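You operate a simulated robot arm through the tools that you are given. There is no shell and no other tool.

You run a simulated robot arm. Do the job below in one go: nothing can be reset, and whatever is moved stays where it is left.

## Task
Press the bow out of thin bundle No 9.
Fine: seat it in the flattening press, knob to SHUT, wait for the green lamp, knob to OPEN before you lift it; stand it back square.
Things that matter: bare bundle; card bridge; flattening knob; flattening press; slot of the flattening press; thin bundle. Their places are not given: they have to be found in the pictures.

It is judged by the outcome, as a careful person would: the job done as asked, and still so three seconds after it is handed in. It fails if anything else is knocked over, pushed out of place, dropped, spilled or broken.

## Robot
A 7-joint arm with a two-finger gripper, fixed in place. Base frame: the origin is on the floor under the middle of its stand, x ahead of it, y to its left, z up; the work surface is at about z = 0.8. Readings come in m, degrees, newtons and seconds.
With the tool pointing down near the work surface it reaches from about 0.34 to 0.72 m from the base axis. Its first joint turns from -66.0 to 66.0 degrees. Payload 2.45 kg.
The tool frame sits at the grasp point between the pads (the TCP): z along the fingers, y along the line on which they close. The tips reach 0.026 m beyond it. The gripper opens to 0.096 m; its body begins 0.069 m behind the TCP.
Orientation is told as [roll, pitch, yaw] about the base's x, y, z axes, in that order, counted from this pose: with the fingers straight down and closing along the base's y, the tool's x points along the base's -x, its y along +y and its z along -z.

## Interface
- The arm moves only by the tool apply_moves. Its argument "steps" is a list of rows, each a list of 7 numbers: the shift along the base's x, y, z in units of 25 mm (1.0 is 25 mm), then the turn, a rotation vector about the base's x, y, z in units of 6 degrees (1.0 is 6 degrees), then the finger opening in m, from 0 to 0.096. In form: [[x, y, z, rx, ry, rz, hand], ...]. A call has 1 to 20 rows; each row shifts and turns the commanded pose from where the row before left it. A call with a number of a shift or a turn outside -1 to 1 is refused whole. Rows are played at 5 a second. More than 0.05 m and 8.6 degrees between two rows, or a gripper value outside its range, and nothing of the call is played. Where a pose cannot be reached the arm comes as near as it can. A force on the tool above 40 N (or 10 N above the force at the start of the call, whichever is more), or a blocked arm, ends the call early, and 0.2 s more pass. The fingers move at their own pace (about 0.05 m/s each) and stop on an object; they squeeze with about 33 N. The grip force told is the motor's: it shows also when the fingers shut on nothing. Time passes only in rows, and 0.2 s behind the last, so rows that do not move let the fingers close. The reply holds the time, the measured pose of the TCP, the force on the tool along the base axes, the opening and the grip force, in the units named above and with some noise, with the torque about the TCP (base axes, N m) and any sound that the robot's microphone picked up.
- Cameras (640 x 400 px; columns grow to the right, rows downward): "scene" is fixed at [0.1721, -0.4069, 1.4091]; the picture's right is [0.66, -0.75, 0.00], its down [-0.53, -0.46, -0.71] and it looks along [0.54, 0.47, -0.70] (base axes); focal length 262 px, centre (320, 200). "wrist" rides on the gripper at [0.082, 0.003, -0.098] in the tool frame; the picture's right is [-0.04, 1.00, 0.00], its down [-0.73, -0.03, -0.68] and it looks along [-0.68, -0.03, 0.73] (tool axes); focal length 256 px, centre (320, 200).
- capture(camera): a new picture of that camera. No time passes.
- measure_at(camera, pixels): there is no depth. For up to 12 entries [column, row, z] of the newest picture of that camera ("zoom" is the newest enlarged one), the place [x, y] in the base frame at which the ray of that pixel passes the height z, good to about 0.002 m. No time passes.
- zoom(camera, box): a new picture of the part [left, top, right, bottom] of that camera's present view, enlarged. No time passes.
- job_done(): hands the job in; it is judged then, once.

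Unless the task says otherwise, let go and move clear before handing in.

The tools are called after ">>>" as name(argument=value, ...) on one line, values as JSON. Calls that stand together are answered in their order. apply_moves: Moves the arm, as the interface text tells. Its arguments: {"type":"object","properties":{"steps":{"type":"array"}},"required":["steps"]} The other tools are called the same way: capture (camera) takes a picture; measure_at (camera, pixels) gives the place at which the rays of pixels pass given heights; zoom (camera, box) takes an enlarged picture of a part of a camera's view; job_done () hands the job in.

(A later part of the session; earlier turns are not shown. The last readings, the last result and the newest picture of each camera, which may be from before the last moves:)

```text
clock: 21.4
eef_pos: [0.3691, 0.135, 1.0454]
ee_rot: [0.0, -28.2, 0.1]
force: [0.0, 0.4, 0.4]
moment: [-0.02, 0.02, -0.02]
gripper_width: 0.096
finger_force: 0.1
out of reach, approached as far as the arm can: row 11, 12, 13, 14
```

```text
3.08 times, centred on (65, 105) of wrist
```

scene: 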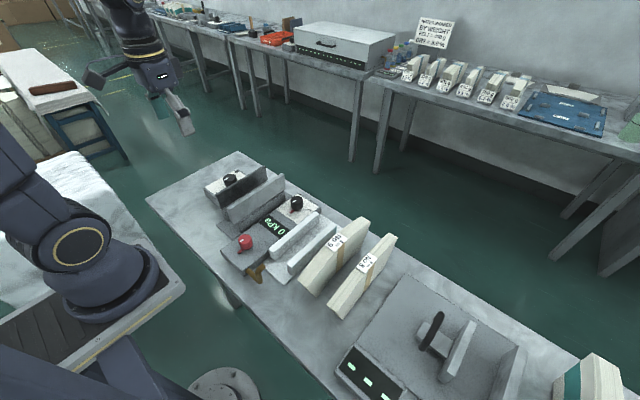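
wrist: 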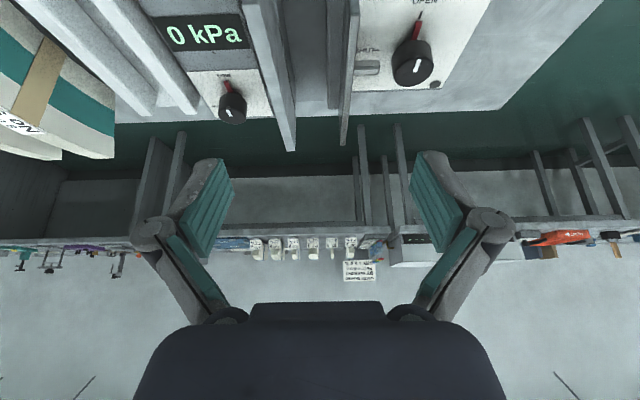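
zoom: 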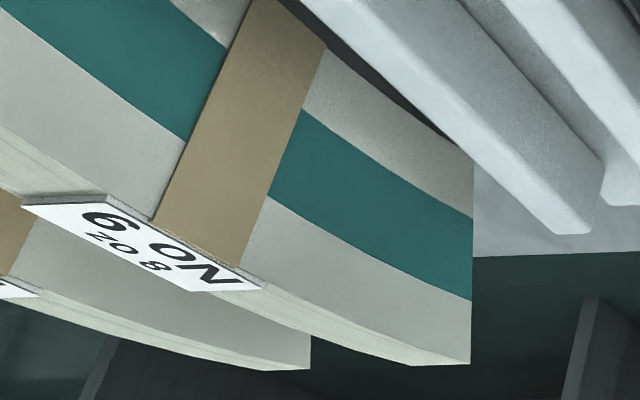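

>>> measure_at(camera="wrist", pixels=[[295.2, 151.2, 0.9], [295.2, 151.2, 0.91], [287, 151.2, 0.905], [340.2, 145.8, 0.9], [340.2, 145.8, 0.91], [345, 145.8, 0.905], [327.8, 108, 0.84], [327.8, 108, 0.85], [295.3, 108.5, 0.84], [295.3, 108.5, 0.85]])

```text
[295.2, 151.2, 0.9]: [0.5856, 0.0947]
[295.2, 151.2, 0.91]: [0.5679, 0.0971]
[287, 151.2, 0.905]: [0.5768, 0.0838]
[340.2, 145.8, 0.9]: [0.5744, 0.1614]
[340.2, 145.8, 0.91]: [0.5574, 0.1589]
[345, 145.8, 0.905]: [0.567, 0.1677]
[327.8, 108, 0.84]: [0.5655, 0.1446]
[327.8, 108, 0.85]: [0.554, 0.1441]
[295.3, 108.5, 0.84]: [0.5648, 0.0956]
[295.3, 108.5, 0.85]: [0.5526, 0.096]
```

The plates' tops come out near z≈0.908–0.91. I'll use this same tilted view (newest zoom) to refine the label and bundle-top heights.

>>> measure_at(camera="zoom", pixels=[[105, 195, 0.9], [105, 195, 0.92], [262, 288, 0.9], [262, 288, 0.92], [470, 365, 0.89], [470, 365, 0.91], [472, 162, 0.8], [472, 216, 0.83], [412, 365, 0.89], [412, 365, 0.91]])

```text
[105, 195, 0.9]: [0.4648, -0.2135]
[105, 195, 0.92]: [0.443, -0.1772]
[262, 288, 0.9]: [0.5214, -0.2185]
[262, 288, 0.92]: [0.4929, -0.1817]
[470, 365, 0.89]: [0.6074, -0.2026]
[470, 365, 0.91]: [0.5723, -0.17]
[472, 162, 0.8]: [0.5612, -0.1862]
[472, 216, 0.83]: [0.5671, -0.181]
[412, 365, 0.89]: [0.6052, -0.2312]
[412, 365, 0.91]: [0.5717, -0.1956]
```

The bundle is in fact centred at x≈0.470, with the card strip right at its centre; label top z≈0.919, plates' tops z≈0.908. I'll level the tool again and close the fingers to about 32 mm in free air to see where the finger tips end up at that opening.

>>> apply_moves(steps=[[0, 0, 0, 0, 1, 0, 0.032], [0, 0, 0, 0, 1, 0, 0.032], [0, 0, 0, 0, 1, 0, 0.032], [0, 0, 0, 0, 1, 0, 0.032], [0, 0, 0, 0, 0.7, 0, 0.032], [0, 0, 0, 0, 0, 0, 0.032], [0, 0, 0, 0, 0, 0, 0.032]])

>>> capture(camera="wrist")

>>> zoom(camera="wrist", box=[230, 130, 410, 300])

>>> zoom(camera="scene", box=[120, 60, 280, 180])

```text
clock: 23.0
eef_pos: [0.3702, 0.1357, 1.0467]
ee_rot: [0.0, -0.1, 0.1]
force: [0.2, 0.2, -0.1]
moment: [0.0, 0.0, 0.01]
gripper_width: 0.0321
finger_force: 0.0
```

```text
taken
```

wrist: 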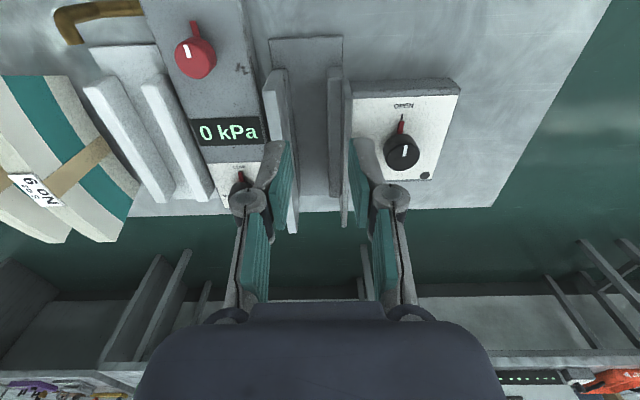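

```text
2.35 times, centred on (320, 215) of wrist
```

zoom: 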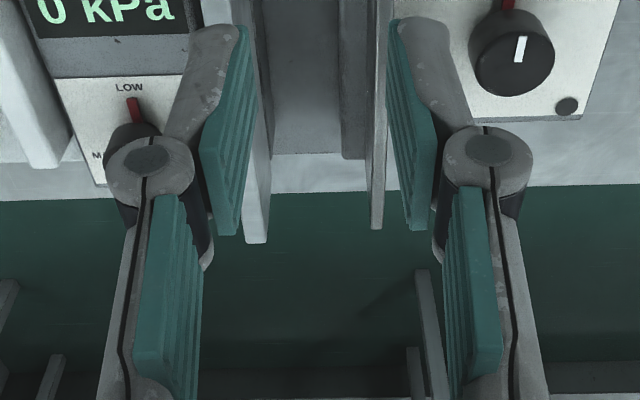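

```text
3.33 times, centred on (200, 120) of scene
```

zoom: 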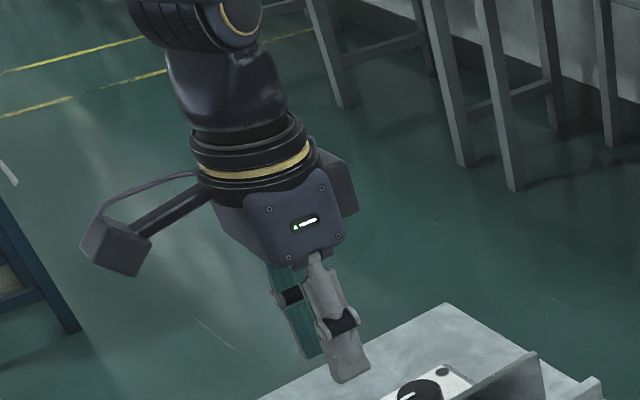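

At this opening the tips reach 26 mm beyond the TCP and the fingers are about 14 mm thick (tip px 350–375, 138). I'll go back above No 9 with a narrower opening to check the clearance to No 8.

>>> apply_moves(steps=[[0, -1, 0, 0, 0, 0, 0.05], [0, -1, 0, 0, 0, 0, 0.05], [0, -1, 0, 0, 0, 0, 0.05], [0, -1, 0, 0, 0, 0, 0.05], [0, -1, 0, 0, 0, 0, 0.05], [0, -1, 0, 0, 0, 0, 0.05], [0, -1, 0, 0, 0, 0, 0.05], [0, -1, 0, 0, 0, 0, 0.05], [0, -1, 0, 0, 0, 0, 0.05], [0, -1, 0, 0, 0, 0, 0.05], [0, -1, 0, 0, 0, 0, 0.05], [0, -1, 0, 0, 0, 0, 0.05], [0, -1, 0, 0, 0, 0, 0.05], [0, -0.27, 0, 0, 0, 0, 0.05], [0, 0, 0, 0, 0, 0, 0.05]])

>>> capture(camera="wrist")

>>> zoom(camera="wrist", box=[220, 40, 360, 140])

>>> zoom(camera="wrist", box=[240, 130, 380, 230])

```text
clock: 26.2
eef_pos: [0.3699, -0.1954, 1.0448]
ee_rot: [0.0, -0.2, 0.1]
force: [-0.2, 0.1, 0.7]
moment: [-0.04, 0.03, 0.02]
gripper_width: 0.05
finger_force: 0.0
```

```text
taken
```

wrist: 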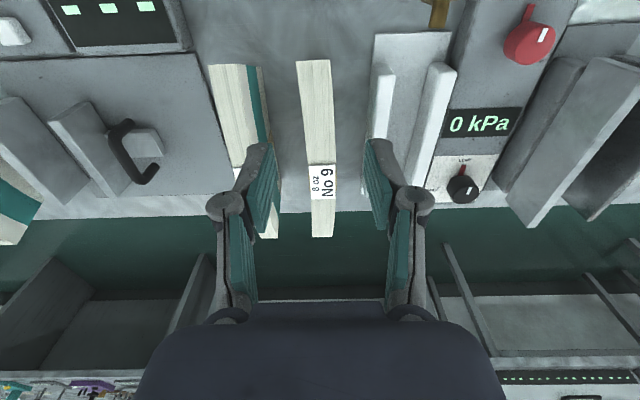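

```text
4.00 times, centred on (290, 90) of wrist
```

zoom: 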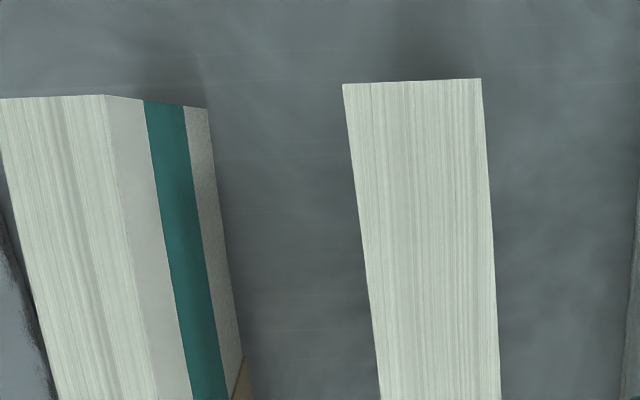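

```text
4.00 times, centred on (310, 180) of wrist
```

zoom: 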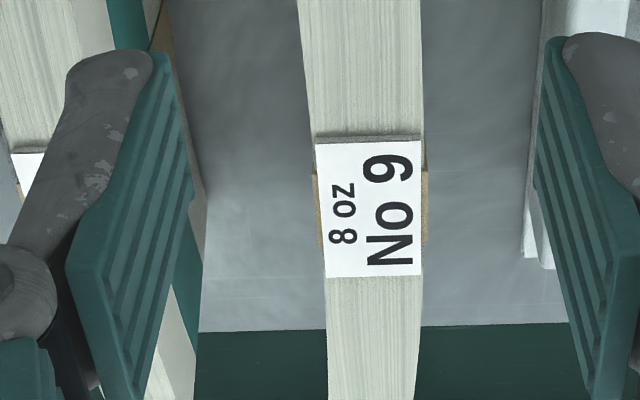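

>>> measure_at(camera="wrist", pixels=[[309.25, 165.5, 0.919], [335.5, 164.5, 0.919], [311.5, 199.25, 0.919], [335.25, 198.5, 0.919], [309.5, 182, 0.91], [337, 182, 0.91], [295.75, 61, 0.901], [330.25, 59.75, 0.901], [236.25, 63.75, 0.901], [248.75, 137.5, 0.912], [312, 236.5, 0.901], [332, 236.5, 0.901]])

```text
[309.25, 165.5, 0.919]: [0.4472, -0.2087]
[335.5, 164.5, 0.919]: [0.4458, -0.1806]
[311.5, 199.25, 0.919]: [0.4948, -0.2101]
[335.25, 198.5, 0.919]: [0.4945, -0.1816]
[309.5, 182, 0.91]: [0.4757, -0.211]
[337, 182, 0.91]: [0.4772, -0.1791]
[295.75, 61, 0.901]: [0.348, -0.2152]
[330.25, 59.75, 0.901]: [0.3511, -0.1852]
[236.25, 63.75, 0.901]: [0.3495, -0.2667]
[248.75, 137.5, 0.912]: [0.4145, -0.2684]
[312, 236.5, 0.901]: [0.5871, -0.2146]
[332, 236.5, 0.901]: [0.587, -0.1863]
```

The card strip's legs span y -0.211…-0.179 at x≈0.4705, and No 8 is 56 mm away, so there is room for the fingers. I'll move above the centre of No 9 at its card strip and stop just above it for a check.

>>> apply_moves(steps=[[1, 0, 0, 0, 0, 0, 0.06], [1, 0, 0, 0, 0, 0, 0.06], [1, 0, 0, 0, 0, 0, 0.06], [1, 0, 0, 0, 0, 0, 0.06], [0.02, 0.02, -1, 0, 0, 0, 0.06], [0, 0, -1, 0, 0, 0, 0.06], [0, 0, -1, 0, 0, 0, 0.06], [0, 0, 0, 0, 0, 0, 0.06]])

>>> capture(camera="wrist")

>>> zoom(camera="scene", box=[270, 170, 400, 300])

```text
clock: 28.0
eef_pos: [0.4678, -0.1972, 0.9702]
ee_rot: [0.0, -0.2, 0.1]
force: [-0.3, -0.2, 0.0]
moment: [0.0, 0.01, -0.02]
gripper_width: 0.06
finger_force: 0.0
```

```text
taken
```

wrist: 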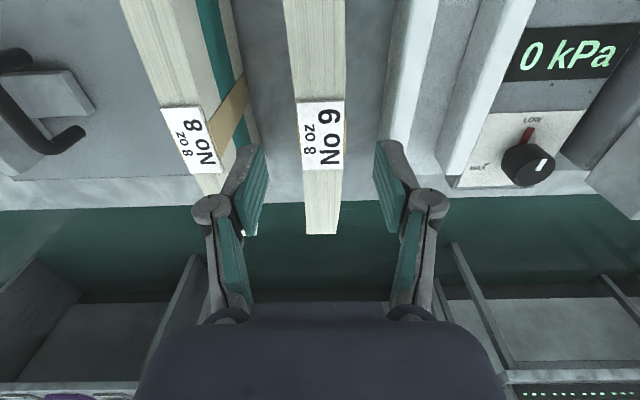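

```text
3.08 times, centred on (335, 235) of scene
```

zoom: 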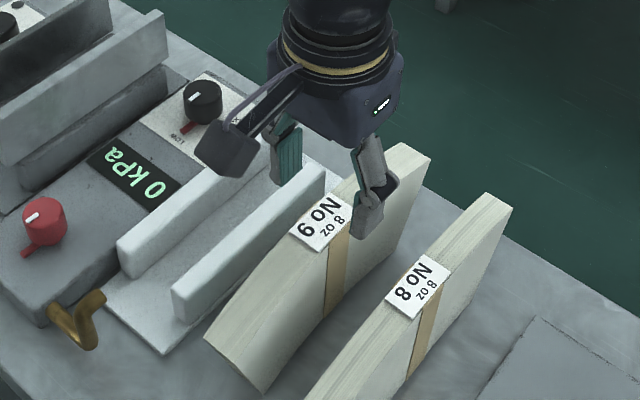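

>>> zoom(camera="wrist", box=[260, 80, 400, 180])

>>> measure_at(camera="wrist", pixels=[[298, 104, 0.919], [344, 101, 0.919], [304, 170, 0.919], [342, 168, 0.919], [306, 233, 0.901], [336, 233, 0.901]])

```text
4.00 times, centred on (330, 130) of wrist
```

zoom: 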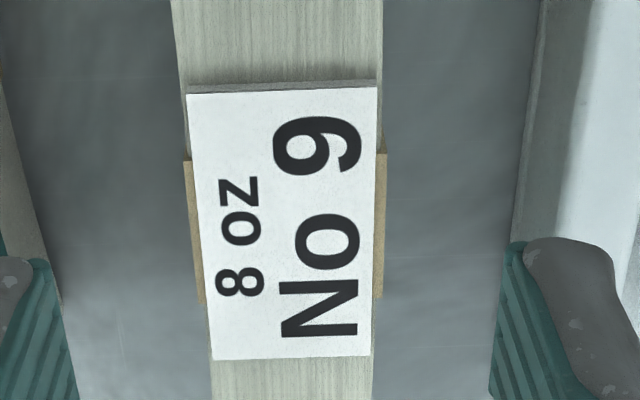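

```text
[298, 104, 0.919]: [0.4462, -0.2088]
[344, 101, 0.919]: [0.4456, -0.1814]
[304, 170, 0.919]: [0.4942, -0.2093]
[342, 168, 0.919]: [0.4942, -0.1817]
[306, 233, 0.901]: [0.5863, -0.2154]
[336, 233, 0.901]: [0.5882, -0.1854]
```

The label centre is at (0.470, -0.195) and I'm within 3 mm of it. I'll correct, lower so the tips are about 11 mm below the top of the bundle at the card strip, and look before closing.

>>> apply_moves(steps=[[0.1, 0.08, -0.5, 0, 0, 0, 0.06], [0, 0, -0.5, 0, 0, 0, 0.06], [0, 0, -0.55, 0, 0, 0, 0.06], [0, 0, 0, 0, 0, 0, 0.06], [0, 0, 0, 0, 0, 0, 0.06]])

>>> capture(camera="wrist")

>>> zoom(camera="scene", box=[290, 190, 390, 290])

```text
clock: 29.2
eef_pos: [0.4719, -0.1944, 0.9318]
ee_rot: [0.0, -0.2, 0.1]
force: [-0.4, 0.7, -0.1]
moment: [0.02, 0.01, -0.02]
gripper_width: 0.06
finger_force: 0.1
```

```text
taken
```

wrist: 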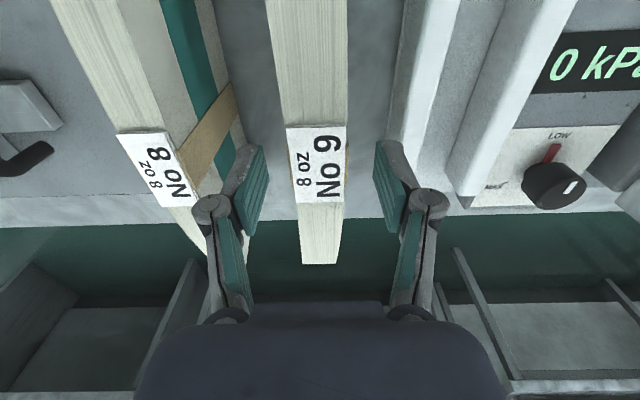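

```text
4.00 times, centred on (340, 240) of scene
```

zoom: 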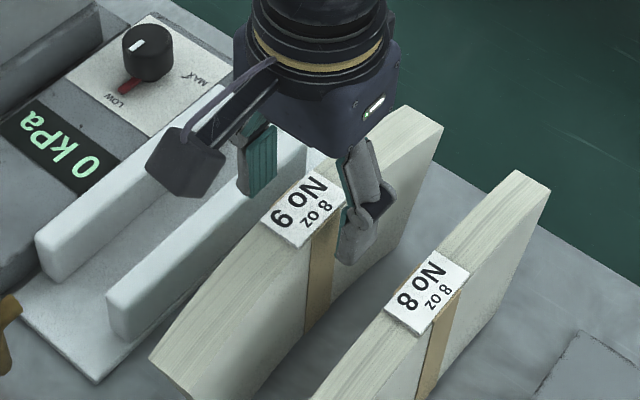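

The strip is nearly centred between the pads (label px 287–345, 126–202). A tiny correction, then I close the fingers on the card strip.

>>> apply_moves(steps=[[-0.07, -0.04, -0.04, 0, 0, 0, 0.06], [0, 0, 0, 0, 0, 0, 0.02], [0, 0, 0, 0, 0, 0, 0.02], [0, 0, 0, 0, 0, 0, 0.02], [0, 0, 0, 0, 0, 0, 0.02], [0, 0, 0, 0, 0, 0, 0.02]])

>>> capture(camera="wrist")

>>> zoom(camera="scene", box=[290, 190, 390, 290])

```text
clock: 30.6
eef_pos: [0.4698, -0.1961, 0.9301]
ee_rot: [0.1, -0.3, 0.1]
force: [1.0, -1.9, 4.0]
moment: [-0.22, -0.05, -0.05]
gripper_width: 0.0297
finger_force: 33.2
```

```text
taken
```

wrist: 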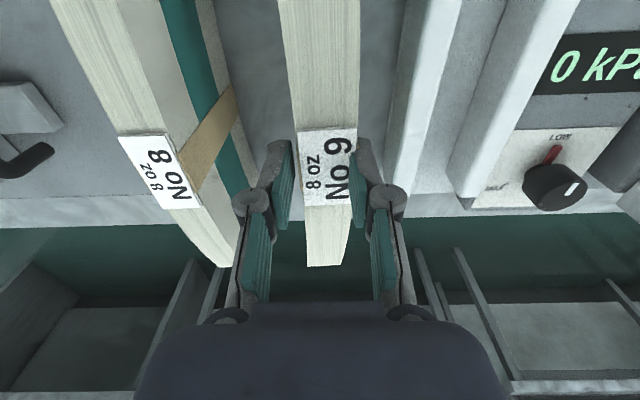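

```text
4.00 times, centred on (340, 240) of scene
```

zoom: 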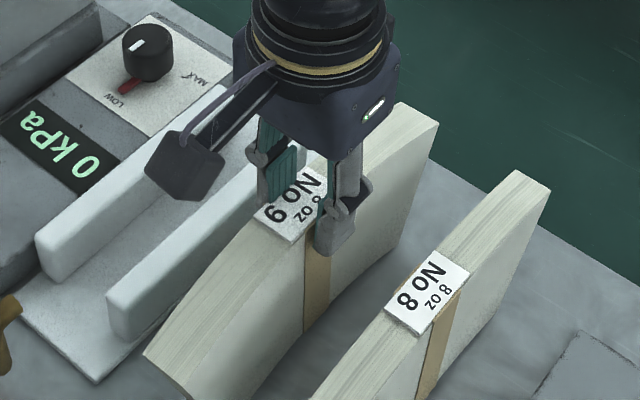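

The grip reads 29.7 mm at 33 N, but the label seems to have shifted in the wrist picture (px 299–357). I'll enlarge to check how the bundle sits between the pads.

>>> zoom(camera="wrist", box=[240, 100, 410, 280])

>>> zoom(camera="scene", box=[280, 200, 400, 320])

>>> measure_at(camera="wrist", pixels=[[299, 132, 0.919], [357, 128, 0.919], [307, 267, 0.901], [344, 265, 0.901]])

```text
2.22 times, centred on (325, 190) of wrist
```

zoom: 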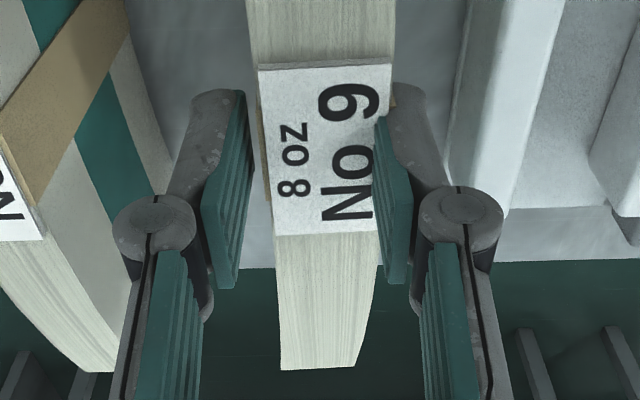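

```text
3.33 times, centred on (340, 260) of scene
```

zoom: 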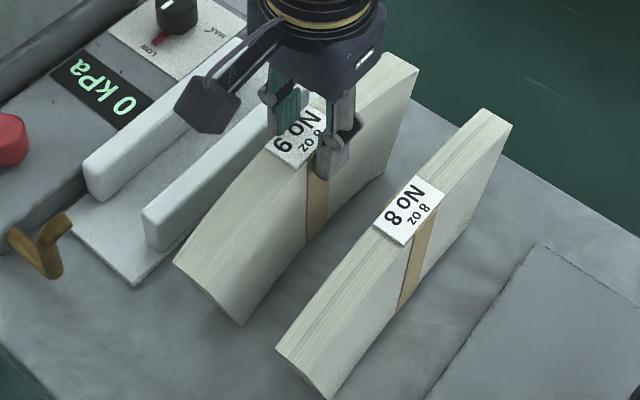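

```text
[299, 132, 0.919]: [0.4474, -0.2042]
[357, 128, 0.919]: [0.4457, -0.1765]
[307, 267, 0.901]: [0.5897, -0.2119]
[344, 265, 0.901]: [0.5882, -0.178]
```

The pads close on the bundle's body (the visible bow is offset about 5 mm from it); the grip is firm at 33 N. I'll lift it gently 50 mm first and check that it hangs straight.

>>> apply_moves(steps=[[0, 0, 0.2, 0, 0, 0, 0.02], [0, 0, 0.4, 0, 0, 0, 0.02], [0, 0, 0.7, 0, 0, 0, 0.02], [0, 0, 0.7, 0, 0, 0, 0.02], [0, 0, 0, 0, 0, 0, 0.02], [0, 0, 0, 0, 0, 0, 0.02]])

>>> capture(camera="wrist")

>>> capture(camera="scene")

>>> zoom(camera="scene", box=[270, 160, 400, 310])

```text
clock: 32.0
eef_pos: [0.4718, -0.1947, 0.9803]
ee_rot: [0.0, -0.2, 0.1]
force: [-0.1, -0.4, -4.5]
moment: [-0.01, -0.01, -0.01]
gripper_width: 0.0297
finger_force: 33.2
```

```text
taken
```

wrist: 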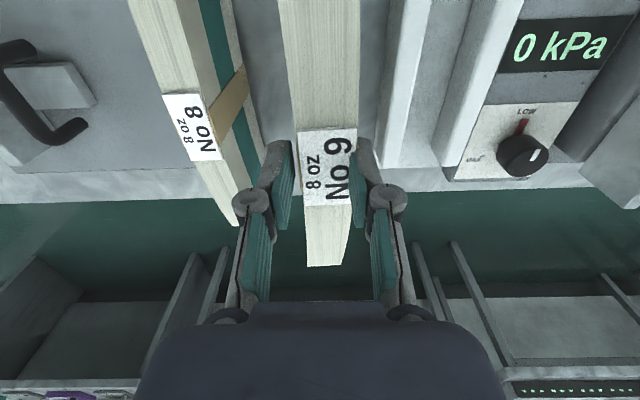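

```text
taken
```

scene: 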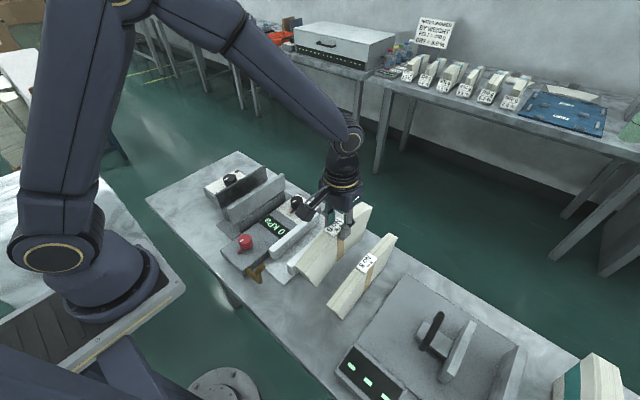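

```text
2.67 times, centred on (335, 235) of scene
```

zoom: 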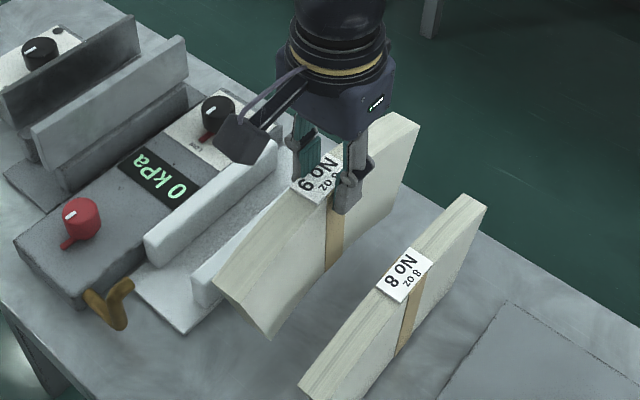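

The bundle lifted cleanly and level (force -4.5 N, no torque). I'll raise it higher and carry it over to the flattening press, stopping above the slot.

>>> apply_moves(steps=[[0, 0, 0.7, 0, 0, 0, 0.02], [0, 0, 0.9, 0, 0, 0, 0.02], [0, 0, 0.9, 0, 0, 0, 0.02], [0, 0.3, 0.9, 0, 0, 0, 0.02], [0, 0.6, 0.5, 0, 0, 0, 0.02], [0, 0.9, 0, 0, 0, 0, 0.02], [0, 0.9, 0, 0, 0, 0, 0.02], [0, 0.9, 0, 0, 0, 0, 0.02], [0, 0.9, 0, 0, 0, 0, 0.02], [0, 0.9, 0, 0, 0, 0, 0.02], [0, 0.9, 0, 0, 0, 0, 0.02], [0, 0.9, 0, 0, 0, 0, 0.02], [0, 0.9, 0, 0, 0, 0, 0.02], [0, 0.9, 0, 0, 0, 0, 0.02], [0, 0.9, 0, 0, 0, 0, 0.02], [0, 0.9, 0, 0, 0, 0, 0.02], [0, 0.9, 0, 0, 0, 0, 0.02], [0, 0.6, 0, 0, 0, 0, 0.02], [0, 0.3, 0, 0, 0, 0, 0.02], [0, 0, 0, 0, 0, 0, 0.02]])

>>> capture(camera="wrist")

>>> capture(camera="scene")

```text
clock: 36.2
eef_pos: [0.4694, 0.121, 1.0793]
ee_rot: [0.0, -0.1, 0.1]
force: [-0.2, 0.0, -4.4]
moment: [0.04, -0.03, 0.0]
gripper_width: 0.0296
finger_force: 33.2
```

```text
taken
```

wrist: 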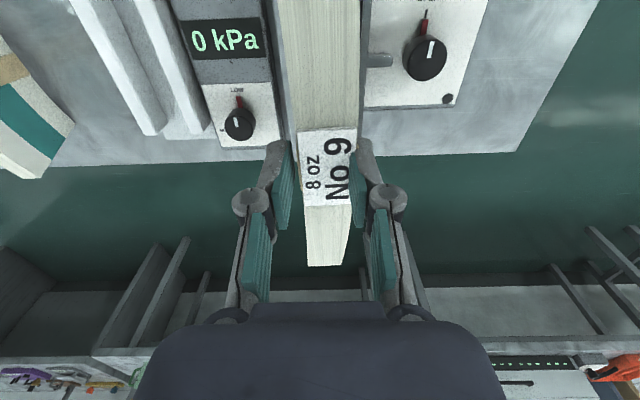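

```text
taken
```

scene: 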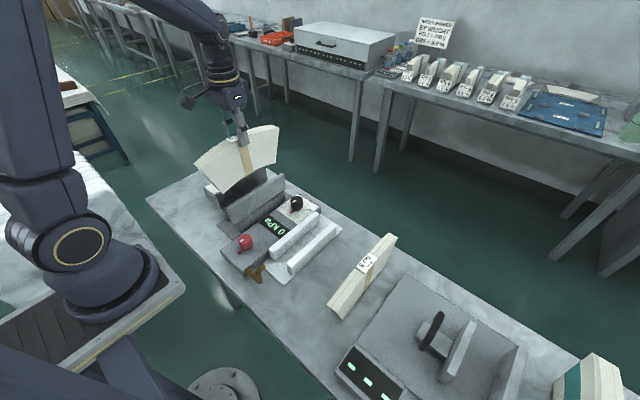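

The bundle hangs above the press (scene px 240,155). I'll enlarge the scene view to see its shape and alignment over the slot.

>>> zoom(camera="scene", box=[170, 90, 310, 250])

>>> zoom(camera="wrist", box=[220, 0, 440, 160])

```text
2.50 times, centred on (240, 170) of scene
```

zoom: 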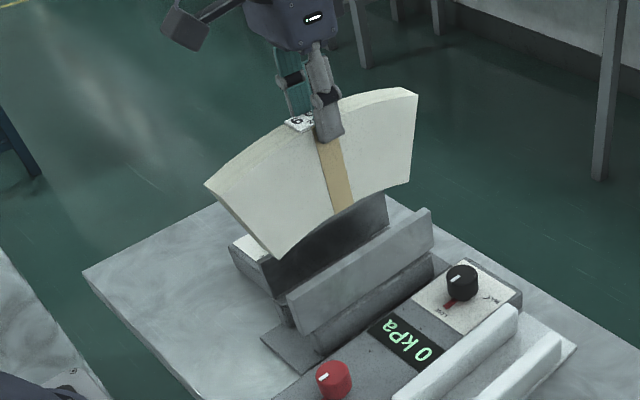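

```text
2.50 times, centred on (330, 80) of wrist
```

zoom: 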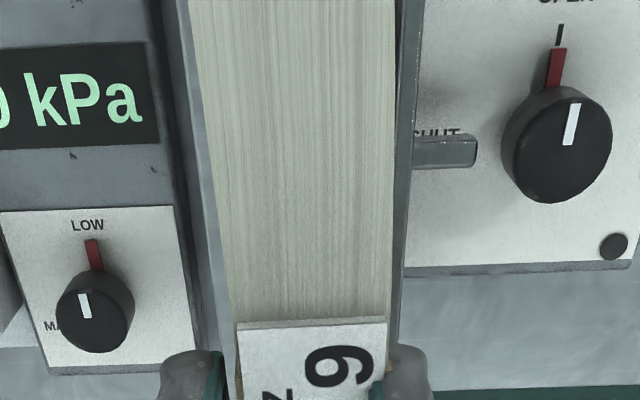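

The bundle is sector-shaped and hangs square above the slot, with the bow sideways. I'll lower it between the guide plates to just above the low sills and check.

>>> apply_moves(steps=[[0.02, 0.03, -0.6, 0, 0, 0, 0.02], [0, 0, -0.8, 0, 0, 0, 0.02], [0, 0, -0.8, 0, 0, 0, 0.02], [0, 0, -0.8, 0, 0, 0, 0.02], [0, 0, -0.5, 0, 0, 0, 0.02], [0, 0, 0, 0, 0, 0, 0.02]])

>>> capture(camera="wrist")

>>> zoom(camera="scene", box=[180, 120, 310, 240])

```text
clock: 37.6
eef_pos: [0.4704, 0.1215, 0.9905]
ee_rot: [0.0, -0.1, 0.1]
force: [-0.9, 0.6, -5.0]
moment: [0.02, -0.01, 0.03]
gripper_width: 0.0297
finger_force: 33.0
```

```text
taken
```

wrist: 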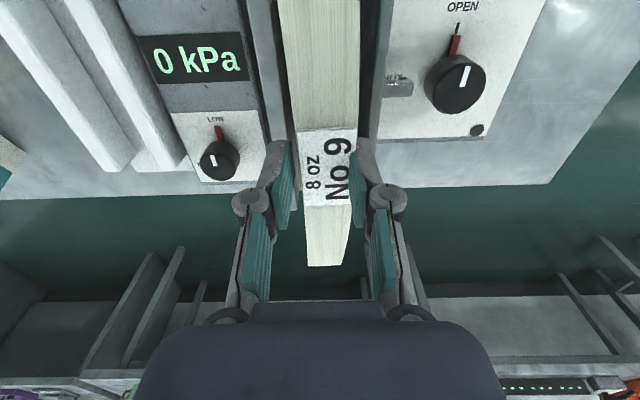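

```text
3.33 times, centred on (245, 180) of scene
```

zoom: 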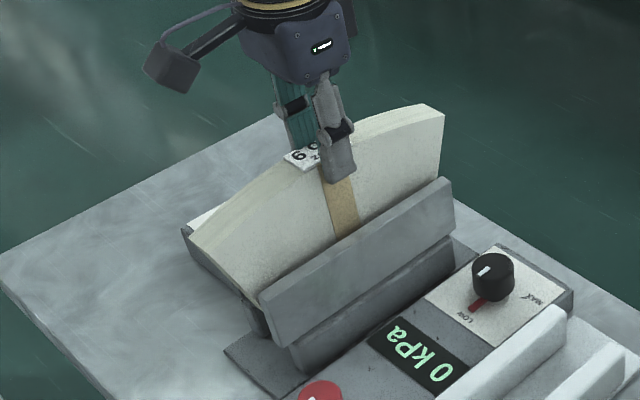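

It is entering the slot freely (no side force). Continuing down to just above the floor.

>>> apply_moves(steps=[[0, 0.02, -0.5, 0, 0, 0, 0.02], [0, 0, -0.5, 0, 0, 0, 0.02], [0, 0, -0.5, 0, 0, 0, 0.02], [0, 0, -0.3, 0, 0, 0, 0.02], [0, 0, 0, 0, 0, 0, 0.02]])

>>> zoom(camera="scene", box=[180, 140, 310, 240])

```text
clock: 38.8
eef_pos: [0.4731, 0.1202, 0.9449]
ee_rot: [0.0, -0.2, 0.1]
force: [1.0, 0.2, -3.1]
moment: [0.03, 0.01, -0.01]
gripper_width: 0.0296
finger_force: 32.8
```

```text
4.00 times, centred on (245, 190) of scene
```

zoom: 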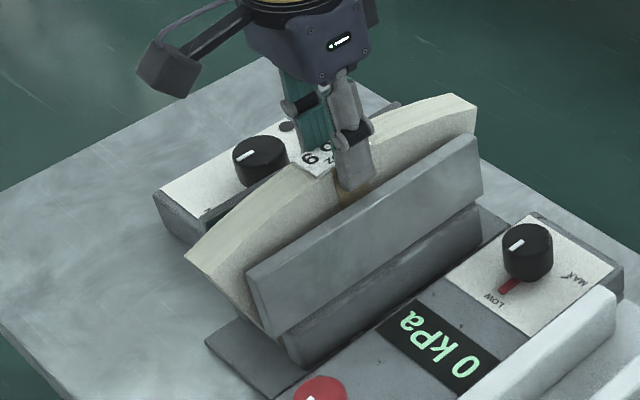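

Still free. Now I lower in small 1.5 mm steps until I feel the floor.

>>> apply_moves(steps=[[0, 0, -0.06, 0, 0, 0, 0.02], [0, 0, -0.06, 0, 0, 0, 0.02], [0, 0, -0.06, 0, 0, 0, 0.02], [0, 0, -0.06, 0, 0, 0, 0.02], [0, 0, 0, 0, 0, 0, 0.02]])

```text
clock: 40.0
eef_pos: [0.4728, 0.1217, 0.94]
ee_rot: [-0.1, -0.1, 0.1]
force: [-0.8, -0.8, -2.4]
moment: [-0.02, -0.12, -0.03]
gripper_width: 0.0298
finger_force: 32.8
```

>>> apply_moves(steps=[[0, 0, -0.04, 0, 0, 0, 0.02], [0, 0, -0.04, 0, 0, 0, 0.02], [0, 0, 0, 0, 0, 0, 0.02]])

>>> capture(camera="wrist")

>>> zoom(camera="scene", box=[190, 150, 290, 235])

```text
clock: 40.8
eef_pos: [0.4727, 0.1198, 0.9381]
ee_rot: [0.1, -0.2, 0.1]
force: [-3.0, -4.3, 24.6]
moment: [-0.16, 0.07, 0.09]
gripper_width: 0.0297
finger_force: 33.2
```

```text
taken
```

wrist: 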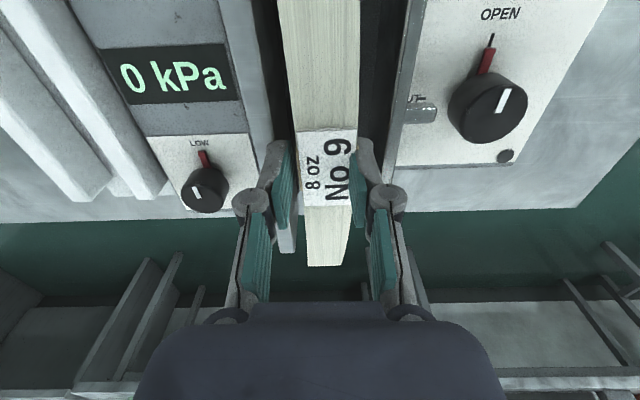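

```text
4.71 times, centred on (240, 192) of scene
```

zoom: 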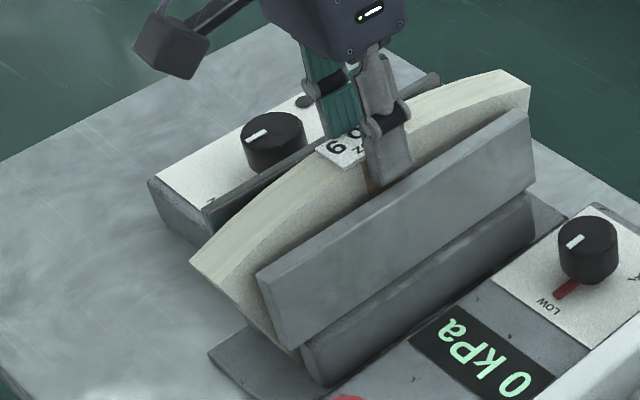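

The reading jumped to +24.6 N, so the bundle has bottomed out at TCP z≈0.938. I'll ease up slightly to take off the load, then open the fingers just enough to release.

>>> apply_moves(steps=[[0, 0, 0.03, 0, 0, 0, 0.02], [0, 0, 0, 0, 0, 0, 0.02]])

```text
clock: 41.4
eef_pos: [0.4721, 0.1217, 0.9384]
ee_rot: [0.0, -0.2, 0.1]
force: [1.4, -4.9, 13.9]
moment: [-0.39, -0.75, -0.01]
gripper_width: 0.0299
finger_force: 33.1
```

>>> apply_moves(steps=[[0, 0, 0.03, 0, 0, 0, 0.02], [0, 0, 0, 0, 0, 0, 0.02]])

>>> zoom(camera="wrist", box=[230, 0, 420, 280])

```text
clock: 42.0
eef_pos: [0.4703, 0.1226, 0.9387]
ee_rot: [0.1, -0.1, 0.1]
force: [1.0, 0.5, 0.7]
moment: [0.06, -0.74, -0.01]
gripper_width: 0.0296
finger_force: 33.2
```

```text
1.43 times, centred on (325, 140) of wrist
```

zoom: 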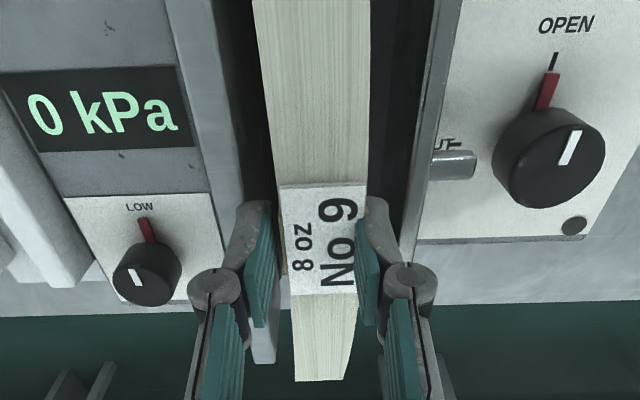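

The load is nearly gone. I'll open the fingers to 50 mm (tips are about 4 mm above the plates) to let the bundle stand in the slot.

>>> apply_moves(steps=[[0, 0, 0, 0, 0, 0, 0.034], [0, 0, 0, 0, 0, 0, 0.04], [0, 0, 0, 0, 0, 0, 0.05], [0, 0, 0, 0, 0, 0, 0.05], [0, 0, 0, 0, 0, 0, 0.05]])

>>> capture(camera="wrist")

>>> zoom(camera="scene", box=[190, 150, 290, 235])

```text
clock: 43.2
eef_pos: [0.471, 0.1211, 0.9398]
ee_rot: [0.0, -0.2, 0.1]
force: [-0.7, 0.7, 0.0]
moment: [0.02, 0.01, 0.02]
gripper_width: 0.0501
finger_force: 0.0
```

```text
taken
```

wrist: 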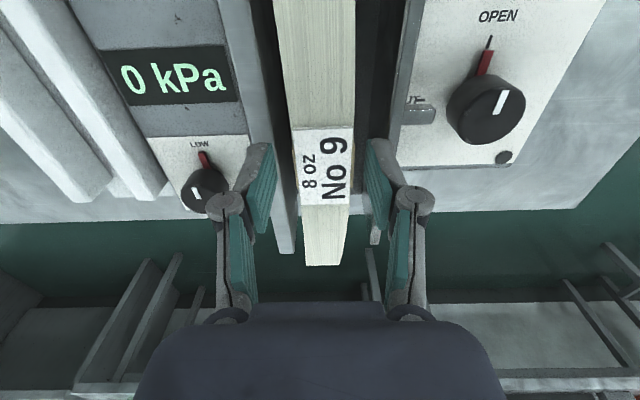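

```text
4.71 times, centred on (240, 192) of scene
```

zoom: 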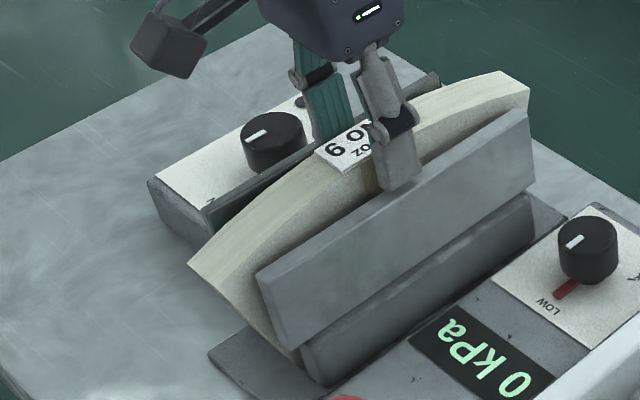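

The bundle stands in the slot on its own (label px 297–352, 128–205). I'll rise straight up, back off, and inspect the seating and the knob from above.

>>> apply_moves(steps=[[0, 0, 0.3, 0, 0, 0, 0.05], [0, 0, 0.8, 0, 0, 0, 0.05], [0, 0, 1, 0, 0, 0, 0.05], [0, 0, 1, 0, 0, 0, 0.05], [0, 0, 1, 0, 0, 0, 0.05], [-0.8, 0.4, 0.2, 0, 0, 0, 0.07], [-0.8, 0.4, 0, 0, 0, 0, 0.07], [-0.8, 0.4, 0, 0, 0, 0, 0.07], [-0.8, 0.4, 0, 0, 0, 0, 0.07], [-0.8, 0.4, 0, 0, 0, 0, 0.07], [0, 0.4, 0, 0, 0, 0, 0.07], [0, 0, 0, 0, 0, 0, 0.07]])

>>> capture(camera="wrist")

>>> zoom(camera="wrist", box=[220, 20, 420, 220])

>>> zoom(camera="scene", box=[190, 150, 290, 235])

```text
clock: 45.8
eef_pos: [0.3703, 0.1847, 1.0449]
ee_rot: [-0.1, -0.1, 0.1]
force: [-0.5, -1.2, -0.1]
moment: [0.03, -0.01, 0.0]
gripper_width: 0.0704
finger_force: 0.1
```

```text
taken
```

wrist: 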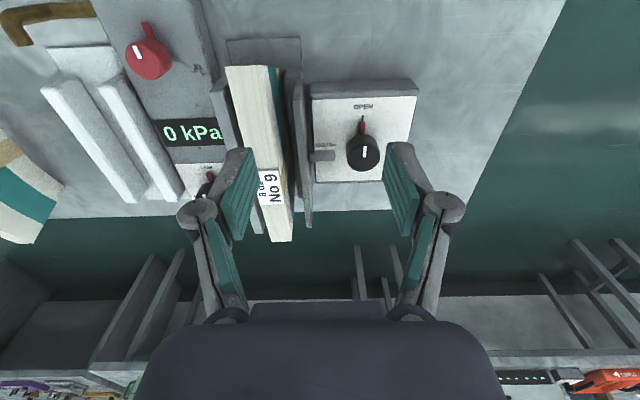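

```text
2.00 times, centred on (320, 120) of wrist
```

zoom: 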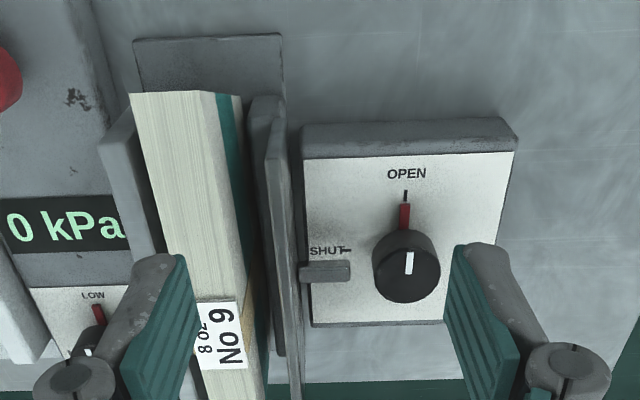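

```text
4.71 times, centred on (240, 192) of scene
```

zoom: 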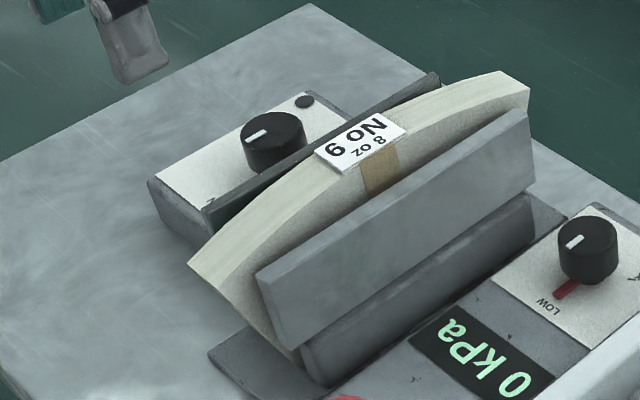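

The bundle stands square in the slot. Now I'll measure the knob's top and the panel from both cameras.

>>> zoom(camera="wrist", box=[320, 90, 410, 190])

>>> zoom(camera="scene", box=[200, 155, 260, 205])

>>> measure_at(camera="wrist", pixels=[[364, 158, 0.86], [364, 158, 0.88], [364, 158, 0.9], [278, 170, 0.924], [283, 204, 0.924], [225, 66.5, 0.906], [266.5, 65, 0.906]])

>>> measure_at(camera="scene", pixels=[[229.85, 177.1, 0.86], [229.85, 177.1, 0.88], [229.85, 177.1, 0.9]])

```text
4.00 times, centred on (365, 140) of wrist
```

zoom: 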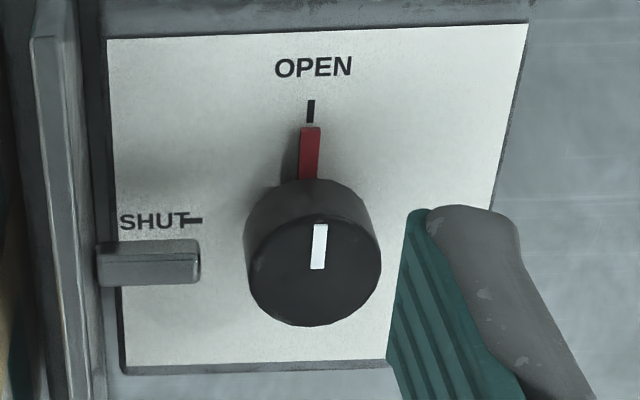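

```text
8.00 times, centred on (230, 180) of scene
```

zoom: 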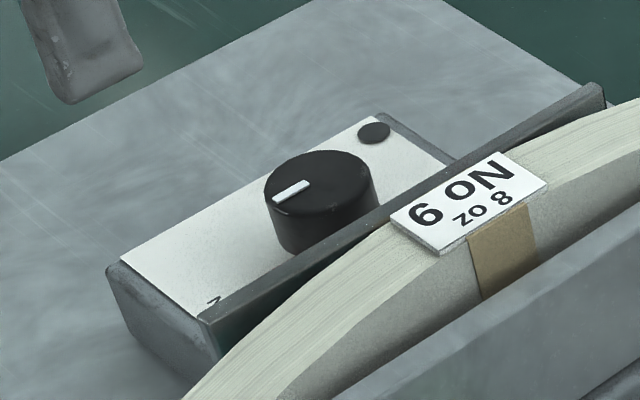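

```text
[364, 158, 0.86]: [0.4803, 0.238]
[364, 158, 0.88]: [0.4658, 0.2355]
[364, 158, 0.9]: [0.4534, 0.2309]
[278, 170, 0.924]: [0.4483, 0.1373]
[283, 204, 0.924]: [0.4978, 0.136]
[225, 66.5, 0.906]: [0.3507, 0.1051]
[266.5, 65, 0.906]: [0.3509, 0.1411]
```

```text
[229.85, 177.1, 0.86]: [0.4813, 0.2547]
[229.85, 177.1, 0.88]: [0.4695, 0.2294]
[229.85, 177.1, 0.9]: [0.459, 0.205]
```

>>> measure_at(camera="wrist", pixels=[[363.5, 156.5, 0.86], [363.5, 156.5, 0.87], [363.5, 156.5, 0.88], [363.5, 156.5, 0.89], [347, 156.5, 0.875], [380.2, 156.5, 0.875], [362.5, 122, 0.84], [363, 136, 0.845], [389, 177, 0.84]])

>>> measure_at(camera="scene", pixels=[[229.5, 177.75, 0.86], [229.5, 177.75, 0.87], [229.5, 177.75, 0.88], [229.5, 177.75, 0.89], [236.7, 171.7, 0.84]])

```text
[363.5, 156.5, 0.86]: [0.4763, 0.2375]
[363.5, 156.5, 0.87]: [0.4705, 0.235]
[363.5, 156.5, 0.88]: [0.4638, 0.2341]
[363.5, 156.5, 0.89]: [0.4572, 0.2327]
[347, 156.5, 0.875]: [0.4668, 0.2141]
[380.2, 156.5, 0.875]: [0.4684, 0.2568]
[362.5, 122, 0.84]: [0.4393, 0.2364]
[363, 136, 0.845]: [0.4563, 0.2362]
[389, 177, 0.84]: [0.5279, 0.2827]
```

```text
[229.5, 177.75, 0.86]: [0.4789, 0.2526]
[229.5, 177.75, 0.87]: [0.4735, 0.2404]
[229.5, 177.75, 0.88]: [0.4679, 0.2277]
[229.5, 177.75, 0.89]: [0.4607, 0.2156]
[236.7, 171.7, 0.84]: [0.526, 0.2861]
```

The knob's top centre is about (0.469, 0.235, 0.875), 43 mm across. I'll move above it, turning the gripper to yaw -45° so that the +90° turn ends at +45°, and check centring.

>>> apply_moves(steps=[[0.5, 0.25, 0, 0, 0, -0.9375, 0.07], [0.5, 0.25, 0, 0, 0, -0.9375, 0.07], [0.5, 0.25, 0, 0, 0, -0.9375, 0.07], [0.5, 0.25, 0, 0, 0, -0.9375, 0.07], [0.5, 0.25, -0.4, 0, 0, -0.9375, 0.07], [0.5, 0.25, -0.4, 0, 0, -0.9375, 0.07], [0.5, 0.25, -0.5, 0, 0, -0.9375, 0.07], [0.45, 0.25, -0.5, 0, 0, -0.9375, 0.07], [0, 0, 0, 0, 0, 0, 0.07]])

>>> capture(camera="wrist")

>>> zoom(camera="scene", box=[170, 90, 290, 230])

```text
clock: 47.8
eef_pos: [0.4708, 0.2307, 1.0014]
ee_rot: [0.1, -0.2, -44.9]
force: [0.1, -0.3, -0.2]
moment: [0.01, 0.0, -0.01]
gripper_width: 0.0702
finger_force: 0.2
```

```text
taken
```

wrist: 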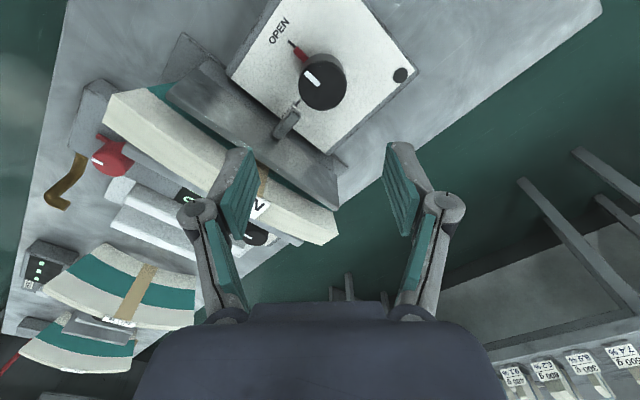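

```text
2.86 times, centred on (230, 160) of scene
```

zoom: 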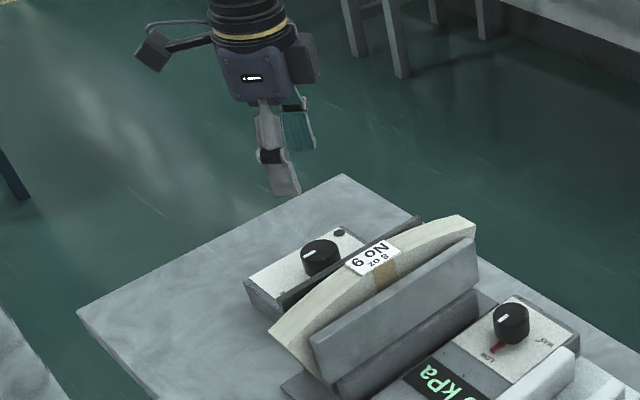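

>>> zoom(camera="wrist", box=[260, 20, 400, 140])

```text
3.33 times, centred on (330, 80) of wrist
```

zoom: 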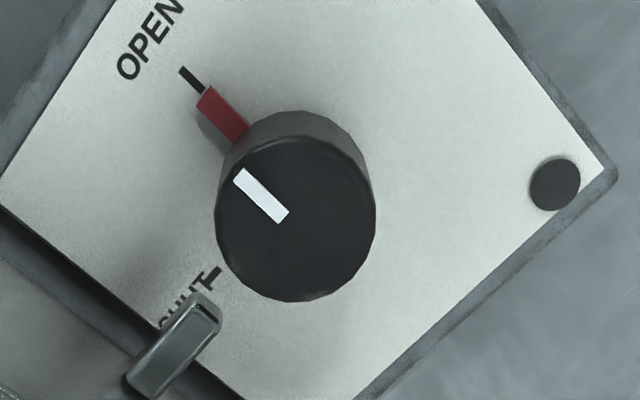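

>>> measure_at(camera="zoom", pixels=[[295, 220, 0.87], [295, 220, 0.875], [295, 220, 0.88], [215, 220, 0.875], [375, 220, 0.875], [295, 302, 0.875], [295, 138, 0.875], [222, 315, 0.85], [200, 292, 0.85], [190, 72, 0.84], [213, 275, 0.84], [555, 183, 0.84]])

```text
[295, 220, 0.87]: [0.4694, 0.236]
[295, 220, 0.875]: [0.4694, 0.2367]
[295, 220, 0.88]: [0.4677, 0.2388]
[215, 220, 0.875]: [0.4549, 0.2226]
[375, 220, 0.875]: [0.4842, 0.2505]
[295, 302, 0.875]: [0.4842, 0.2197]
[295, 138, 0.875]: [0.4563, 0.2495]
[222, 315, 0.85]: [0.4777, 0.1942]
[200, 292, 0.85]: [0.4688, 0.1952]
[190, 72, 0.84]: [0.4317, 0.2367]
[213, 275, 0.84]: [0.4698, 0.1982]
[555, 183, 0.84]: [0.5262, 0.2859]
```

The knob axis is at (0.4697, 0.2366), with OPEN mark at (0.432, 0.237) and SHUT mark at (0.470, 0.198). I'll correct by a few mm and descend to just above the knob.

>>> apply_moves(steps=[[-0.03, 0.2, -0.5, 0, 0, 0, 0.07], [0, 0, -0.8, 0, 0, 0, 0.07], [0, 0, -0.8, 0, 0, 0, 0.07], [0, 0, 0, 0, 0, 0, 0.07], [0, 0, 0, 0, 0, 0, 0.07]])

>>> capture(camera="wrist")

>>> zoom(camera="wrist", box=[240, 60, 400, 190])

```text
clock: 49.0
eef_pos: [0.469, 0.2339, 0.9507]
ee_rot: [0.1, -0.2, -44.9]
force: [0.2, 0.6, 0.0]
moment: [0.01, -0.01, -0.01]
gripper_width: 0.0697
finger_force: 0.1
```

```text
taken
```

wrist: 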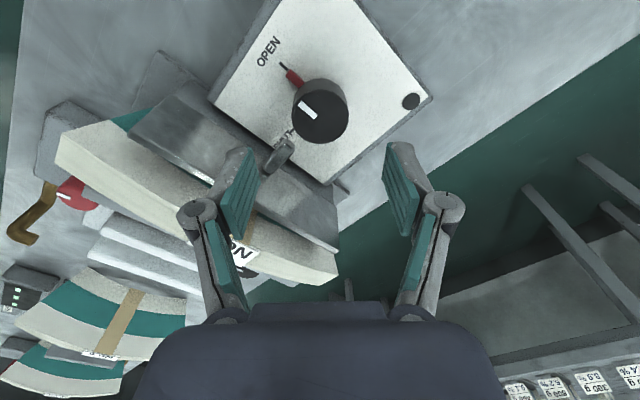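

```text
3.08 times, centred on (320, 125) of wrist
```

zoom: 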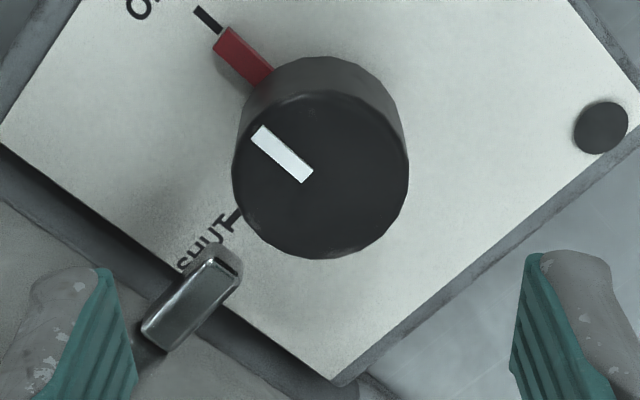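

The knob is centred between the pads (px 320,116 versus expected 320,119). I'll descend so the pads straddle the knob with tips about 2 cm above the panel.

>>> apply_moves(steps=[[-0.05, 0.06, -0.6, 0, 0, 0, 0.07], [0, 0, -0.7, 0, 0, 0, 0.07], [0, 0, -0.7, 0, 0, 0, 0.07], [0, 0, -0.6, 0, 0, 0, 0.07], [0, 0, 0, 0, 0, 0, 0.07], [0, 0, 0, 0, 0, 0, 0.07]])

>>> capture(camera="wrist")

>>> zoom(camera="scene", box=[180, 120, 280, 210])

```text
clock: 50.4
eef_pos: [0.4683, 0.2389, 0.883]
ee_rot: [0.0, -0.2, -44.9]
force: [0.1, 0.1, 0.6]
moment: [-0.03, 0.01, 0.0]
gripper_width: 0.0699
finger_force: 0.1
```

```text
taken
```

wrist: 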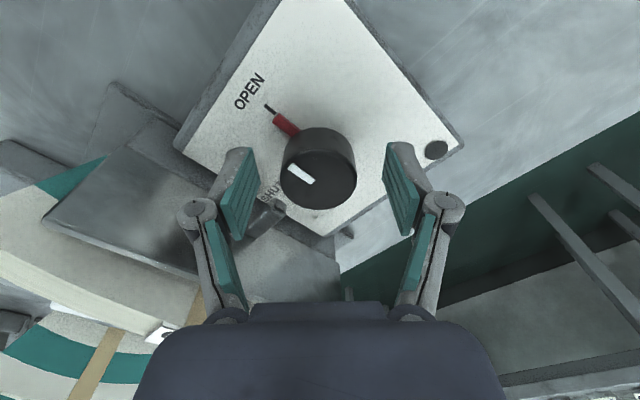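

```text
4.44 times, centred on (230, 165) of scene
```

zoom: 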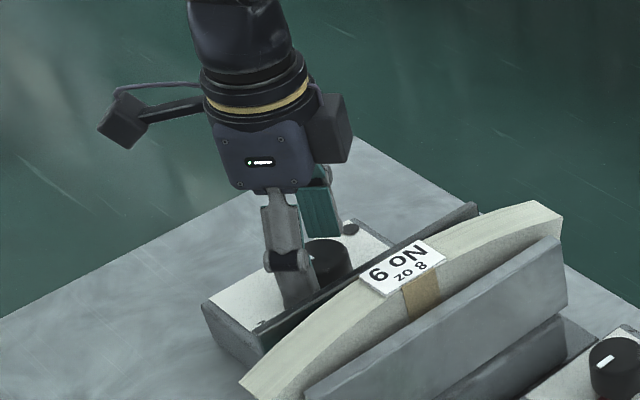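

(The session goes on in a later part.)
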